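You operate a simulated robot arm through the tools that you are given. There is no shell and no other tool. Be economical: measure what you need, move in short steps, check, and stop when the job is done.

Carry out the task below with a simulated robot arm. There is one attempt and no reset: what you move stays moved.

TASK
Put the grey pack and the sample cup labelled "70" from the top of the walkway in the tool tray.
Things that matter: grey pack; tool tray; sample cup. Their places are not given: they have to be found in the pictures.

It is judged by the outcome, as a careful person would: the job done as asked, and still so three seconds after it is handed in. It fails if anything else is knocked over, pushed out of place, dropped, spilled or broken.

THE ROBOT
A 6-joint arm with a two-finger parallel gripper, fixed in place. Base frame: the origin is at the foot of the arm, x ahead of it, y to its left, z up; the work surface is at about z = 0. Lengths are in m, angles in degrees, forces in N, time in s.
With the tool pointing down near the work surface it reaches from about 0.14 to 0.58 m from the base axis. Its first joint turns from -66.0 to 66.0 degrees. Payload 2.1 kg.
Tool frame: the origin (TCP) lies between the finger pads and is the grasp point; the fingertips stand 0.03 m ahead of it; z points along the fingers, y is the line along which they close. The gripper opens to 0.094 m. The fingers are 0.028 m wide and 0.01 m thick; the gripper's body (0.05 by 0.096 m) begins 0.055 m behind the TCP.
Orientation is that of the tool frame in the base frame, as [roll, pitch, yaw] about the fixed x, y, z axes, in that order (R = Rz(yaw) Ry(pitch) Rx(roll)). With the fingers straight down and closing along the base's y, the tool's x points along the base's -x, its y along +y and its z along -z.

THE INTERFACE
- The arm moves only by the tool move_arm. Its argument "increments" is one flat list of numbers, 7 for each row, row after row: the turn, a rotation vector about the tool's x, y, z in rad, then the shift along the tool's x, y, z in m, then the finger opening in m, from 0 to 0.094. In form: [ax, ay, az, dx, dy, dz, jaw, ax, ay, az, dx, dy, dz, jaw, ...]. A call has 1 to 12 rows; each row is the pose to reach, as a shift and turn from the pose commanded when the call began, along the tool's axes at that moment. A row lasts 0.2 s, in which the tool goes at most 0.05 m and 8.6 degrees; a call with a longer step from one row to the next is refused whole, and so is a gripper value outside its range. A pose out of reach is approached as far as the arm can. The call stops where the force on the tool passes 40 N (or 10 N more than at its start, if that is more) or the arm is blocked; 0.2 s more then pass. The fingers move at their own pace (about 0.072 m/s each) and stop on an object; they squeeze with about 20 N. The grip force told is the motor's: it shows also when the fingers shut on nothing. Time passes only in rows, and 0.2 s behind the last, so rows that repeat a pose let the fingers close. It gives the time, the measured TCP pose, the force on the tool (base axes), the opening and the grip force at its end, in the units of the frame above (readings bear some noise).
- Cameras (640 x 400 px; columns grow to the right, rows downward): "scene" is fixed at [0.0602, -0.3831, 0.4727]; the picture's right is [0.68, -0.73, 0.00], its down [-0.49, -0.46, -0.74] and it looks along [0.54, 0.51, -0.67] (base axes); focal length 214 px, centre (320, 200). "wrist" rides on the gripper at [-0.037, 0, -0.058] in the tool frame; the picture's right is [0.00, -1.00, 0.00], its down [0.97, 0.00, -0.24] and it looks along [0.24, 0.00, 0.97] (tool axes); focal length 218 px, centre (320, 200).
- snapshot(camera): a new picture of that camera. No time passes.
- pixel_to_xyz(camera, pixels): for up to 12 pixels [column, row] of the newest picture of that camera ("zoom" is the newest enlarged one), the place [x, y, z] in the base frame of the surface seen there, good to about 0.003 m. No time passes.
- zoom(camera, box): a new picture of the part [left, top, right, bottom] of that camera's present view, enlarged. No time passes.
- finish_job(): hands the job in; it is judged then, once.

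Work in short steps. Measure before you move; look again where a grasp or a placing could have gone wrong, and mend it. You have 60 turns and 30 pictures in all, the two below and enlarged ones among them. Open the gripper and draw the arm clear of the work before you hand the job in, unless the task says otherwise; then end with one line.

The tools are called after "Call:" as name(argument=value, ...) on one line, values as JSON. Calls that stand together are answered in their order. move_arm: Moves the arm, as the interface text tells. Its arguments: {"type":"object","properties":{"increments":{"type":"array","items":{"type":"number"}}},"required":["increments"]} The other tools are called the same way: snapshot (camera) takes a picture; pixel_to_xyz (camera, pixels) gives the place of the surface under pixels of a picture; zoom (camera, box) takes an enlarged picture of a part of a camera's view; finish_job () hands the job in.

At the start:

```text
t: 0.0
position: [0.3672, -0.0256, 0.3902]
tcp_rot: [179.9, 0.0, -180.0]
force: [-1.1, -0.2, 0.5]
opening: 0.0937
finger_force: 0.1
```

scene: 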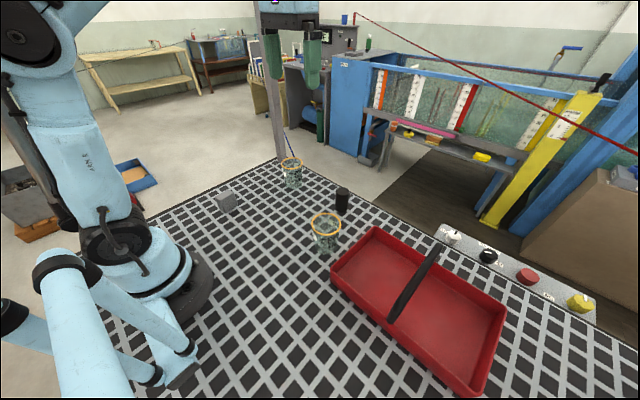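
wrist: 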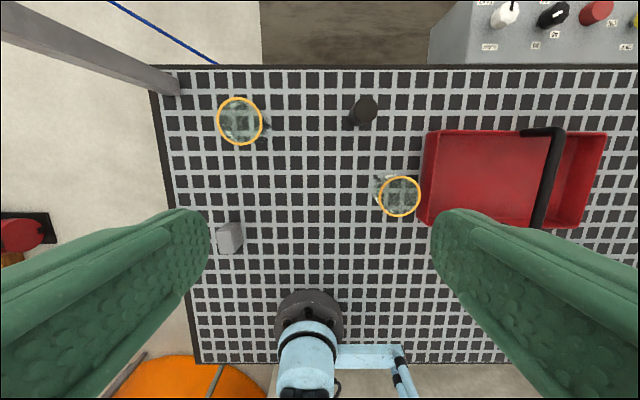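

I see two glass cups with orange rims, at scene (292,170) and (326,230), a grey pack at (226,202) and a red tray. I zoom in to read the labels.

Call:
zoom(camera="scene", box=[200, 140, 360, 260])

Call:
zoom(camera="wrist", box=[200, 80, 440, 260])

Call:
pixel_to_xyz(camera="scene", pixels=[[226, 194], [228, 207], [218, 202], [236, 202], [291, 180], [326, 245], [342, 190], [380, 270], [350, 250], [440, 330], [405, 290], [430, 260]])

Call:
pixel_to_xyz(camera="wrist", pixels=[[240, 98], [240, 144], [218, 120], [262, 120], [399, 177], [399, 216], [380, 196], [419, 196], [222, 235], [238, 235], [460, 180], [545, 170]])

```text
3.33 times, centred on (280, 200) of scene
```

zoom: 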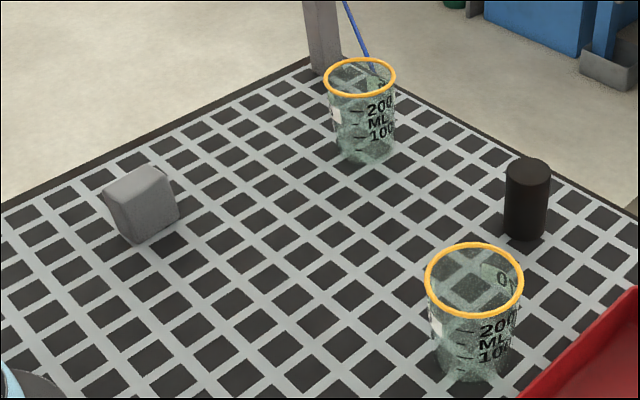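

```text
2.22 times, centred on (320, 170) of wrist
```

zoom: 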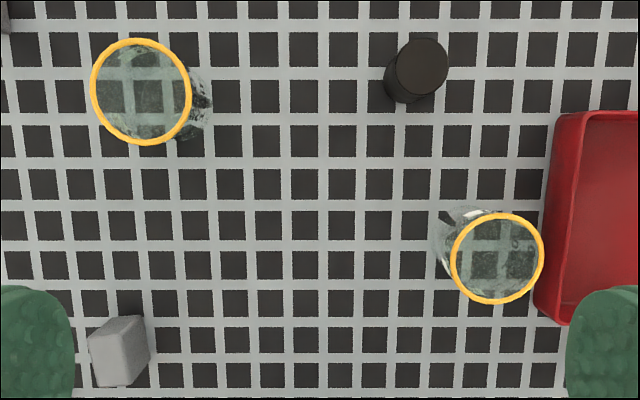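

```text
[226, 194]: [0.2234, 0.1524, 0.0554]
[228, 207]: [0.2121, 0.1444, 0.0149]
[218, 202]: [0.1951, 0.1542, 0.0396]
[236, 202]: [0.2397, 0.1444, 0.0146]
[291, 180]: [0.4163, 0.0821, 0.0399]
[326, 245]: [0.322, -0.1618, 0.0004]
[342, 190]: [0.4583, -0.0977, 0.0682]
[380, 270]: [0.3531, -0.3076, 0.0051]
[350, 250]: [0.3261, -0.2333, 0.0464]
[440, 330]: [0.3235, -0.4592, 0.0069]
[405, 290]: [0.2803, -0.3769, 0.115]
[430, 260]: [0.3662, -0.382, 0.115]
```

```text
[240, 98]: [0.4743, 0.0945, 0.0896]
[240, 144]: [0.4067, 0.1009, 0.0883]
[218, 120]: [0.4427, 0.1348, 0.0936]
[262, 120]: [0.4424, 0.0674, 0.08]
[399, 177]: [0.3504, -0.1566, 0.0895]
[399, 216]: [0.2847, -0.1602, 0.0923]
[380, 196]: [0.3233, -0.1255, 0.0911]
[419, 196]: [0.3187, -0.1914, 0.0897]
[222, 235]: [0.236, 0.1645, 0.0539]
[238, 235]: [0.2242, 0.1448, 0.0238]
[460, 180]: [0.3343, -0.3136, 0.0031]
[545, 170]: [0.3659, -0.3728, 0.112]
```

Labels seem to be on the +y sides of the cups. I tilt the wrist camera towards -y to read the label of the near cup at (0.32,-0.16).

Call:
move_arm(increments=[0.13, 0, 0, 0.004, 0.004, 0.03, 0.094, 0.26, 0, 0, 0.008, 0.008, 0.06, 0.094, 0.39, 0, 0, 0.012, 0.012, 0.09, 0.094, 0.52, 0, 0, 0.016, 0.016, 0.12, 0.094, 0.65, 0, 0, 0.02, 0.02, 0.15, 0.094, 0.78, 0, 0, 0.025, 0.023, 0.18, 0.094, 0.9, 0, 0, 0.03, 0.026, 0.2, 0.094])

Call:
snapshot(camera="wrist")

```text
t: 1.6
position: [0.338, 0.0007, 0.1883]
tcp_rot: [-128.3, 0.1, 179.9]
force: [0.1, 0.0, 0.0]
opening: 0.094
finger_force: 0.1
```

```text
25 pictures are left
```

wrist: 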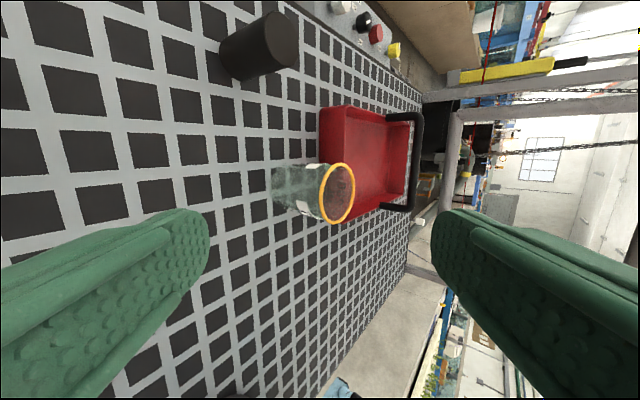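

The cup is at (312,190); I see a white label near (303,208), so I zoom.

Call:
zoom(camera="wrist", box=[260, 150, 370, 235])

```text
4.71 times, centred on (315, 192) of wrist
```

zoom: 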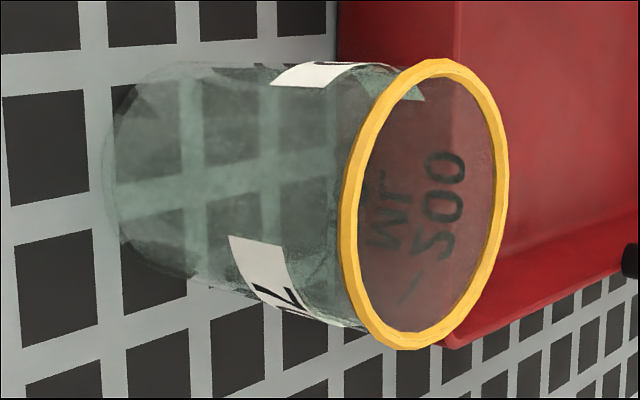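

The near cup has labels facing -x (starts with "7") and +x. I zoom tighter from the scene camera on both cups, to read the rest.

Call:
zoom(camera="scene", box=[302, 205, 350, 260])

Call:
zoom(camera="scene", box=[272, 150, 312, 196])

```text
7.27 times, centred on (326, 232) of scene
```

zoom: 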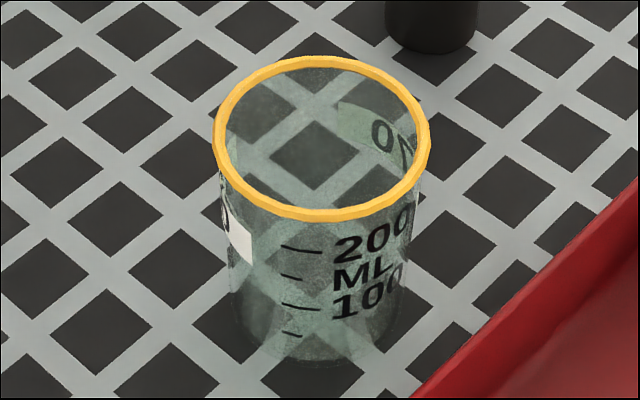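

```text
8.70 times, centred on (292, 173) of scene
```

zoom: 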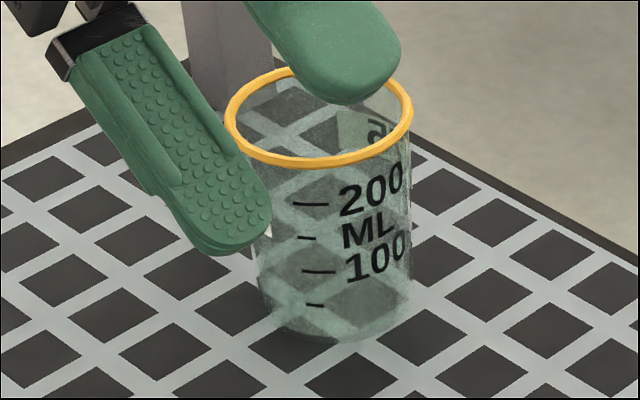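

The near cup reads "70" (mirrored "70" on the far label, "7…"/"…0" on the near one); the other ends differently. Now I measure the tray rim, floor, handle and the pack.

Call:
pixel_to_xyz(camera="scene", pixels=[[375, 228], [331, 265], [505, 312], [471, 395], [365, 285], [400, 262], [390, 320], [437, 248], [415, 275], [395, 315], [360, 265], [460, 360]])

Call:
zoom(camera="scene", box=[320, 215, 520, 400])

Call:
zoom(camera="scene", box=[206, 184, 246, 220])

Call:
pixel_to_xyz(camera="scene", pixels=[[216, 197], [234, 192], [226, 193], [222, 212], [232, 210], [224, 206], [228, 200], [236, 200], [238, 206], [224, 214], [216, 203], [220, 197]])

```text
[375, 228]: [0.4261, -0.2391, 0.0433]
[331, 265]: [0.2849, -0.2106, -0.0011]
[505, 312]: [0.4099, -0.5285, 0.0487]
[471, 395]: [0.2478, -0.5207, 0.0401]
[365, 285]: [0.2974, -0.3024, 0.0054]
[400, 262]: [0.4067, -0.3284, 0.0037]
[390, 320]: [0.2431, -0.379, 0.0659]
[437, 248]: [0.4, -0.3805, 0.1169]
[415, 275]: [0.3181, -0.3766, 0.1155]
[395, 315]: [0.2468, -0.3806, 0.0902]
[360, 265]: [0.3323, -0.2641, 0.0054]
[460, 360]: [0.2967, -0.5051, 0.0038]
```

```text
2.16 times, centred on (420, 308) of scene
```

zoom: 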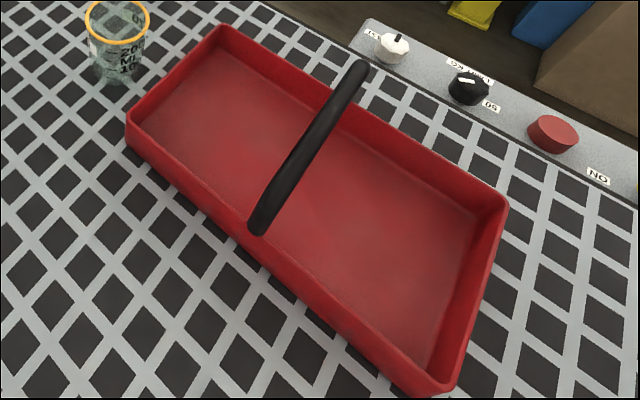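

```text
11.11 times, centred on (226, 202) of scene
```

zoom: 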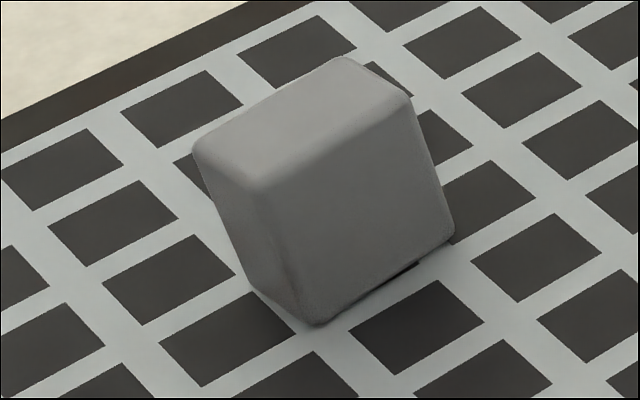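

```text
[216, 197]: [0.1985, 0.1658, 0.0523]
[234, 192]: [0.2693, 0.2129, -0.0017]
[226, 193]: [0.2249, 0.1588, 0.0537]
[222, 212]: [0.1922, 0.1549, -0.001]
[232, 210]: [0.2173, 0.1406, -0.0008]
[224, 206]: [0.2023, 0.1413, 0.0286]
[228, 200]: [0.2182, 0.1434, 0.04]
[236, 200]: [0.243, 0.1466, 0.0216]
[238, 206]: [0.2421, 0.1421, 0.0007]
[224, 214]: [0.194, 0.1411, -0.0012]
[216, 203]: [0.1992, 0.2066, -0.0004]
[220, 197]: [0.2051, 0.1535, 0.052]
```

The pack spans about x 0.20–0.243, y 0.142–0.17, height 0.054. I straighten the tool and go above it for a close look.

Call:
move_arm(increments=[-0.13, 0, 0, 0.0126, 0.0096, -0.0196, 0.094, -0.26, 0, 0, 0.025, 0.0192, -0.039, 0.094, -0.39, 0, 0, 0.0377, 0.0288, -0.0587, 0.094, -0.52, 0, 0, 0.0503, 0.0385, -0.0783, 0.094, -0.65, 0, 0, 0.0629, 0.048, -0.098, 0.094, -0.78, 0, 0, 0.0754, 0.0577, -0.1174, 0.094, -0.9, 0, 0, 0.088, 0.0673, -0.137, 0.094, -0.9, 0, 0, 0.088, 0.0673, -0.137, 0.094])

Call:
zoom(camera="wrist", box=[200, 100, 440, 300])

```text
t: 3.4
position: [0.2476, 0.15, 0.2207]
tcp_rot: [179.9, 0.0, -180.0]
force: [0.4, 0.0, -0.3]
opening: 0.0941
finger_force: 0.1
```

```text
2.00 times, centred on (320, 200) of wrist
```

zoom: 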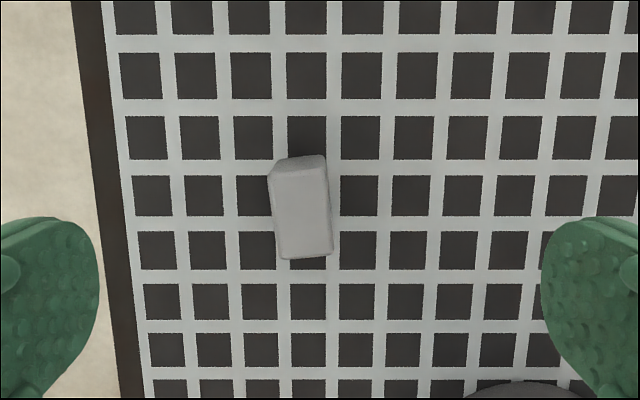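

Call:
pixel_to_xyz(camera="zoom", pixels=[[274, 183], [324, 173], [284, 253], [328, 250], [302, 215], [290, 160], [320, 160], [280, 215], [328, 215]])

```text
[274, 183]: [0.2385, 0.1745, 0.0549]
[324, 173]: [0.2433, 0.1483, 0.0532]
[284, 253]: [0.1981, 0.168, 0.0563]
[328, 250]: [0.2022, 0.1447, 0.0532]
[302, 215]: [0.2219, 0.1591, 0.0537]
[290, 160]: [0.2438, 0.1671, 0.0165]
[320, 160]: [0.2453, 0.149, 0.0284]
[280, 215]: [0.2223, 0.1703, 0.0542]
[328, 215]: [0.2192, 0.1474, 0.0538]
```

Pack centre (0.221,0.159), 0.027 wide, turned about 7°. I descend over it with the jaws aligned.

Call:
move_arm(increments=[0, 0, -0.06, 0.0133, 0.0045, 0.03, 0.08, 0, 0, -0.125, 0.0266, 0.009, 0.065, 0.075, 0, 0, -0.125, 0.0266, 0.009, 0.1, 0.075, 0, 0, -0.125, 0.0266, 0.009, 0.135, 0.075, 0, 0, -0.125, 0.0266, 0.009, 0.16, 0.075, 0, 0, -0.125, 0.0266, 0.009, 0.1807, 0.075])

```text
t: 4.8
position: [0.2212, 0.1595, 0.0412]
tcp_rot: [180.0, 0.0, -172.9]
force: [0.4, -0.5, -0.5]
opening: 0.0748
finger_force: 0.1
```

In position with no contact; I close and lift.

Call:
move_arm(increments=[0, 0, 0, 0, 0, 0, 0.01, 0, 0, 0, 0, 0, 0, 0.01, 0, 0, 0, 0, 0, 0, 0.01, 0, 0, 0, 0, 0, 0, 0.01, 0, 0, 0, 0, 0, -0.03, 0.01, 0, 0, 0, 0, 0, -0.07, 0.01, 0, 0, 0, 0, 0, -0.115, 0.01, 0, 0, 0, 0, 0, -0.16, 0.01, 0, 0, 0, 0, 0, -0.2, 0.01])

```text
t: 6.8
position: [0.2209, 0.1587, 0.2407]
tcp_rot: [180.0, 0.1, -173.0]
force: [-0.3, -0.1, -1.7]
opening: 0.0362
finger_force: 20.1
```

The pack is gripped (opening 0.036). I carry it at height to above the tray's near compartment.

Call:
move_arm(increments=[0, 0, 0.0, -0.0031, -0.0415, 0, 0.01, 0, 0, 0.0, -0.0063, -0.083, 0, 0.01, 0, 0, 0.02, -0.0094, -0.1245, 0, 0.01, 0, 0, 0.04, -0.0125, -0.166, 0, 0.01, 0, 0, 0.06, -0.0157, -0.2075, 0, 0.01, 0, 0, 0.08, -0.0188, -0.249, 0, 0.01, 0, 0, 0.1, -0.022, -0.2905, 0, 0.01, 0, 0, 0.12, -0.0251, -0.332, 0, 0.01, 0, 0, 0.125, -0.0282, -0.3735, 0, 0.01, 0, 0, 0.125, -0.0314, -0.415, 0, 0.01, 0, 0, 0.125, -0.0345, -0.4566, 0, 0.01, 0, 0, 0.125, -0.0345, -0.4566, 0, 0.01])

Call:
snapshot(camera="wrist")

```text
t: 9.4
position: [0.3144, -0.2903, 0.2419]
tcp_rot: [180.0, 0.1, -179.9]
force: [0.7, -0.3, -1.8]
opening: 0.036
finger_force: 19.5
```

```text
18 pictures are left
```

wrist: 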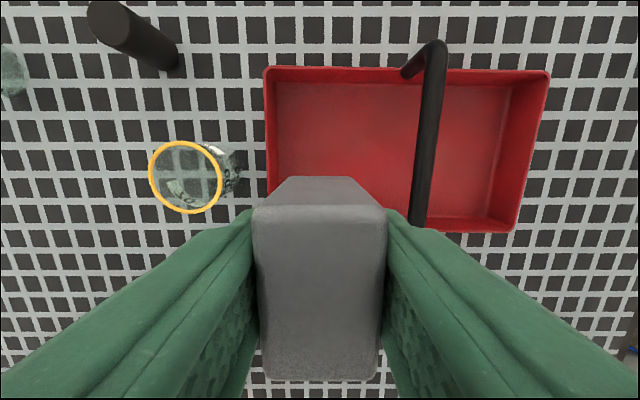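

I measure the tray's walls, floor edge and handle here.

Call:
pixel_to_xyz(camera="wrist", pixels=[[266, 120], [274, 120], [282, 120], [480, 231], [460, 226], [460, 215], [340, 70], [340, 78], [340, 88], [432, 120], [421, 200], [350, 160]])

```text
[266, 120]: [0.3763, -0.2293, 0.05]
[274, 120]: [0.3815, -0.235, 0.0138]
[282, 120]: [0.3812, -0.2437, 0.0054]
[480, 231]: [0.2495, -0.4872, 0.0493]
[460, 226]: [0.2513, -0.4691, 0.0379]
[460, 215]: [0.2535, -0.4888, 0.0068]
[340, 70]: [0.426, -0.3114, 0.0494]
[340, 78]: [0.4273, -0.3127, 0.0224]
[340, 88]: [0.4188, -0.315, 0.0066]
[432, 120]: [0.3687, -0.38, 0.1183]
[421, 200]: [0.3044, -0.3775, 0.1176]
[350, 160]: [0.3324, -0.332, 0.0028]
```

Inside spans x 0.255–0.42, y -0.235 to handle at -0.378, floor 0.004. I lower the pack at (0.29,-0.30).

Call:
move_arm(increments=[0, 0, 0, 0.012, -0.005, 0.03, 0.01, 0, 0, 0, 0.024, -0.01, 0.07, 0.01, 0, 0, 0, 0.024, -0.01, 0.11, 0.01, 0, 0, 0, 0.024, -0.01, 0.145, 0.01, 0, 0, 0, 0.024, -0.01, 0.17, 0.01, 0, 0, 0, 0.024, -0.01, 0.185, 0.01, 0, 0, 0, 0.024, -0.01, 0.194, 0.01])

```text
t: 11.0
position: [0.2878, -0.3002, 0.0477]
tcp_rot: [-180.0, 0.1, 180.0]
force: [0.4, 0.1, -1.3]
opening: 0.0363
finger_force: 20.0
```

Just above the floor; I lower 2 mm more, open to 0.062 and rise.

Call:
move_arm(increments=[0, 0, 0, 0, 0, 0.002, 0.01, 0, 0, 0, 0, 0, 0.002, 0.062, 0, 0, 0, 0, 0, 0.002, 0.062, 0, 0, 0, 0, 0, 0.002, 0.062, 0, 0, 0, 0, 0, -0.03, 0.062, 0, 0, 0, 0, 0, -0.07, 0.062, 0, 0, 0, 0, 0, -0.115, 0.062, 0, 0, 0, 0, 0, -0.16, 0.062, 0, 0, 0, 0, 0, -0.19, 0.094])

Call:
snapshot(camera="wrist")

```text
t: 13.0
position: [0.2884, -0.297, 0.2388]
tcp_rot: [179.9, 0.1, -179.9]
force: [-0.4, 0.5, -0.1]
opening: 0.0938
finger_force: 0.1
```

```text
17 pictures are left
```

wrist: 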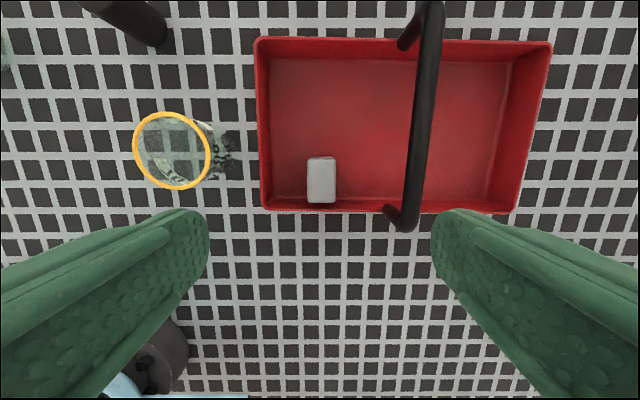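

The pack stands in the tray. I measure the cup rim (135-210, 112-188) from here.

Call:
pixel_to_xyz(camera="wrist", pixels=[[136, 140], [208, 162], [160, 114], [178, 186], [145, 170], [200, 128], [308, 180], [335, 180], [322, 160], [322, 199]])

Call:
zoom(camera="scene", box=[302, 205, 402, 305])

```text
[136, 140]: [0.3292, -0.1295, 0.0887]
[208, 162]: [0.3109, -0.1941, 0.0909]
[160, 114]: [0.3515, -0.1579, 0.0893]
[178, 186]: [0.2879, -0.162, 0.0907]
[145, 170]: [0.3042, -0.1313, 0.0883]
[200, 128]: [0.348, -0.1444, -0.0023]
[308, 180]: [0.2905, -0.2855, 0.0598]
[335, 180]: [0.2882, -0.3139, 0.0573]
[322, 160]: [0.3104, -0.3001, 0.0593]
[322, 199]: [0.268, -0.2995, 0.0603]
```

```text
4.00 times, centred on (352, 255) of scene
```

zoom: 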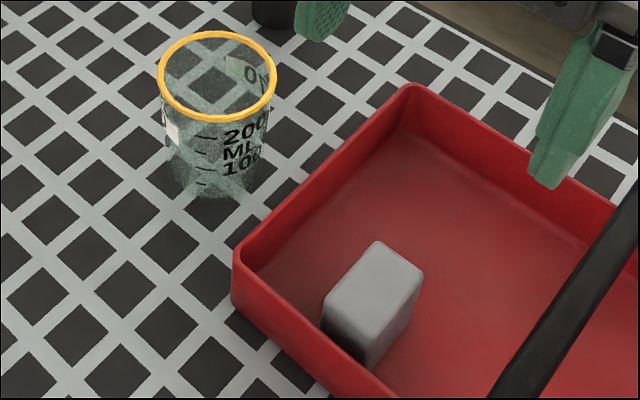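

Cup centre is (0.319,-0.160). I go above it, with the tool turned 40° so the fingers stay clear of the tray wall.

Call:
move_arm(increments=[0, 0, 0.12, -0.006, 0.025, 0, 0.094, 0, 0, 0.24, -0.012, 0.05, 0, 0.094, 0, 0, 0.36, -0.018, 0.075, 0.01, 0.094, 0, 0, 0.48, -0.024, 0.1, 0.03, 0.094, 0, 0, 0.6, -0.028, 0.125, 0.045, 0.094, 0, 0, 0.7, -0.0305, 0.1395, 0.06, 0.094, 0, 0, 0.7, -0.0305, 0.1395, 0.06, 0.094])

Call:
snapshot(camera="wrist")

```text
t: 14.6
position: [0.3201, -0.1586, 0.1773]
tcp_rot: [180.0, 0.1, 139.8]
force: [0.2, 0.3, 0.6]
opening: 0.0939
finger_force: 0.0
```

```text
15 pictures are left
```

wrist: 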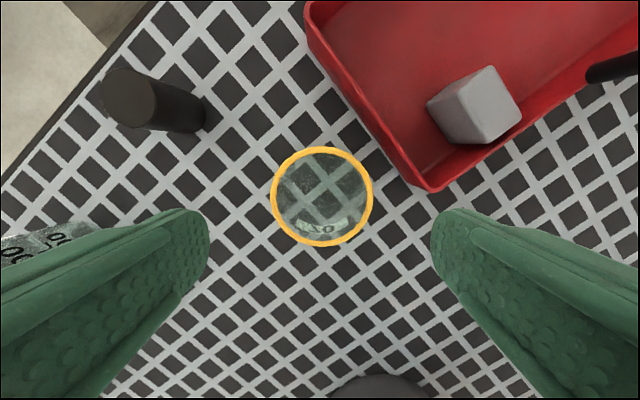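

The mirrored "70" on the inside of the label is now clear at (322,226), and the cup is centred. I descend with jaw 0.086.

Call:
move_arm(increments=[0, 0, 0, 0, 0, 0.02, 0.086, 0, 0, 0, 0, 0, 0.045, 0.086, 0, 0, 0, 0, 0, 0.07, 0.086, 0, 0, 0, 0, 0, 0.095, 0.086, 0, 0, 0, 0, 0, 0.116, 0.086])

Call:
zoom(camera="scene", box=[282, 175, 402, 285])

```text
t: 15.8
position: [0.3193, -0.1605, 0.0607]
tcp_rot: [-180.0, 0.1, 139.8]
force: [0.3, 0.5, 0.2]
opening: 0.0858
finger_force: 0.2
```

```text
3.64 times, centred on (342, 230) of scene
```

zoom: 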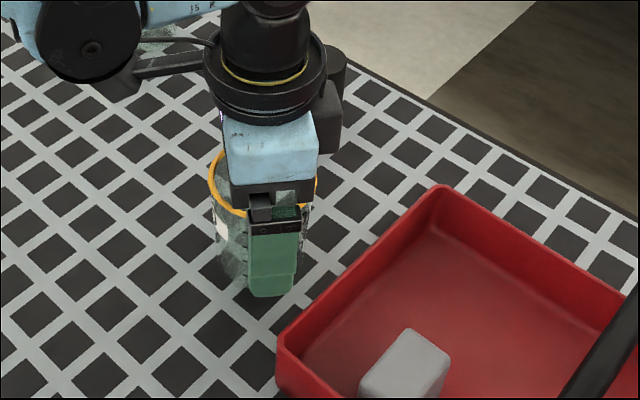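

Fingers straddle the cup with no contact; I close and lift gently.

Call:
move_arm(increments=[0, 0, 0, 0, 0, 0, 0.05, 0, 0, 0, 0, 0, 0, 0.05, 0, 0, 0, 0, 0, 0, 0.05, 0, 0, 0, 0, 0, -0.015, 0.05, 0, 0, 0, 0, 0, -0.04, 0.05, 0, 0, 0, 0, 0, -0.07, 0.05, 0, 0, 0, 0, 0, -0.1, 0.05, 0, 0, 0, 0, 0, -0.13, 0.05])

Call:
snapshot(camera="scene")

```text
t: 17.6
position: [0.3185, -0.1606, 0.1937]
tcp_rot: [-180.0, 0.1, 139.9]
force: [-0.1, 0.6, 0.0]
opening: 0.067
finger_force: 20.2
```

```text
13 pictures are left
```

scene: 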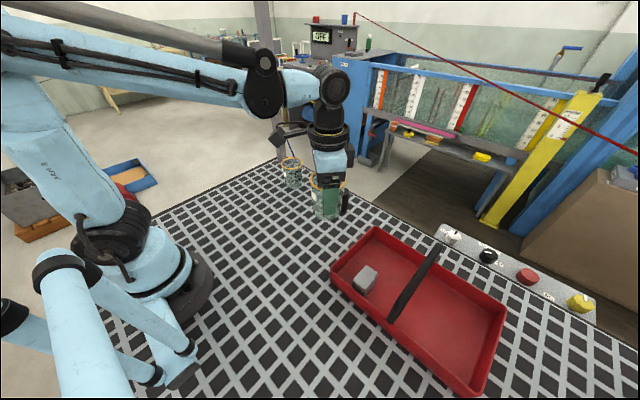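

The cup is held. I carry it above (0.372,-0.30) while turning the jaws back along y.

Call:
move_arm(increments=[0, 0, -0.0875, -0.0164, -0.009, 0, 0.05, 0, 0, -0.175, -0.0327, -0.018, 0, 0.05, 0, 0, -0.2625, -0.0491, -0.027, 0, 0.05, 0, 0, -0.35, -0.0655, -0.036, 0, 0.05, 0, 0, -0.4375, -0.0818, -0.0451, 0, 0.05, 0, 0, -0.525, -0.0982, -0.0541, 0, 0.05, 0, 0, -0.6125, -0.1145, -0.0631, 0, 0.05, 0, 0, -0.7, -0.1309, -0.0721, 0, 0.05, 0, 0, -0.7, -0.1309, -0.0721, 0, 0.05])

Call:
snapshot(camera="wrist")

```text
t: 19.6
position: [0.3737, -0.3013, 0.1908]
tcp_rot: [-180.0, 0.2, -179.9]
force: [0.7, 0.8, -1.2]
opening: 0.0667
finger_force: 20.0
```

```text
12 pictures are left
```

wrist: 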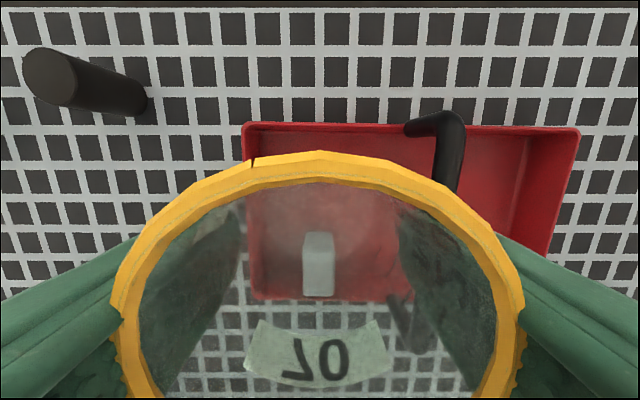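

Position is good, with 2 cm to the handle; I lower the cup to just above the floor.

Call:
move_arm(increments=[0, 0, 0, 0, 0.004, 0.03, 0.05, 0, 0, 0, 0, 0.004, 0.06, 0.05, 0, 0, 0, 0, 0.004, 0.085, 0.05, 0, 0, 0, 0, 0.004, 0.105, 0.05, 0, 0, 0, 0, 0.004, 0.117, 0.05, 0, 0, 0, 0, 0.004, 0.125, 0.05])

```text
t: 21.0
position: [0.3719, -0.2971, 0.0674]
tcp_rot: [180.0, 0.1, 180.0]
force: [-0.2, -0.9, 0.3]
opening: 0.0663
finger_force: 19.8
```

I lower 2.5 mm more, and open the jaws modestly, then check.

Call:
move_arm(increments=[0, 0, 0, 0, 0, 0.0025, 0.05, 0, 0, 0, 0, 0, 0.0025, 0.05, 0, 0, 0, 0, 0, 0.0025, 0.084, 0, 0, 0, 0, 0, 0.0025, 0.084])

Call:
snapshot(camera="scene")

```text
t: 22.0
position: [0.3736, -0.2969, 0.0661]
tcp_rot: [-180.0, 0.0, -179.9]
force: [-0.9, 0.7, 0.2]
opening: 0.0844
finger_force: 0.0
```

```text
11 pictures are left
```

scene: 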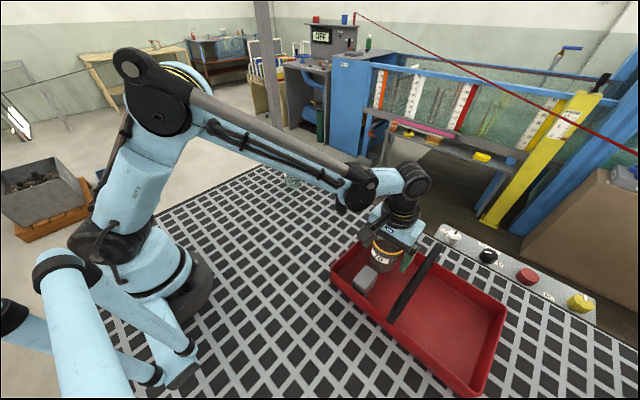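

The cup stands free; I rise straight up and then draw the arm back over the grid.

Call:
move_arm(increments=[0, 0, 0, 0, 0, -0.02, 0.084, 0, 0, 0, 0, 0, -0.05, 0.084, 0, 0, 0, 0, 0, -0.09, 0.084, 0, 0, 0, 0, 0, -0.13, 0.084, 0, 0, 0, 0, 0, -0.17, 0.094, 0, 0, 0, 0, 0, -0.21, 0.094, 0, 0, 0, 0.01, 0.04, -0.23, 0.094, 0, 0, 0, 0.02, 0.08, -0.24, 0.094, 0, 0, 0, 0.03, 0.12, -0.25, 0.094, 0, 0, 0, 0.03, 0.16, -0.25, 0.094, 0, 0, 0, 0.03, 0.2, -0.25, 0.094])

Call:
snapshot(camera="scene")

Call:
snapshot(camera="wrist")

```text
t: 24.4
position: [0.3443, -0.0957, 0.3172]
tcp_rot: [179.9, 0.2, 179.9]
force: [0.1, 0.1, 0.2]
opening: 0.094
finger_force: 0.1
```

```text
10 pictures are left
```

scene: 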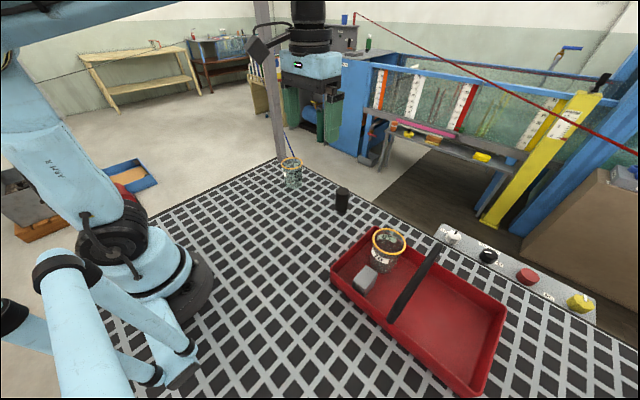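

```text
9 pictures are left
```

wrist: 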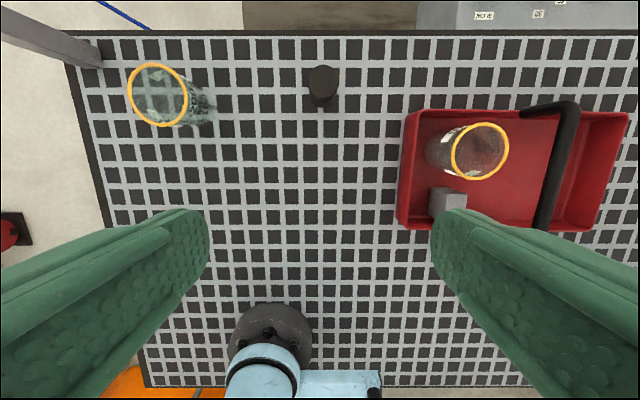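

Both the pack and the cup stand upright in the tray, the other objects are where they were, and the arm is clear, so I hand in.

Call:
finish_job()

```text
The job is handed in.
```

The grey pack and the sample cup labelled "70" are both standing upright in the tool tray; nothing else was moved, and the gripper is open with the arm drawn clear.
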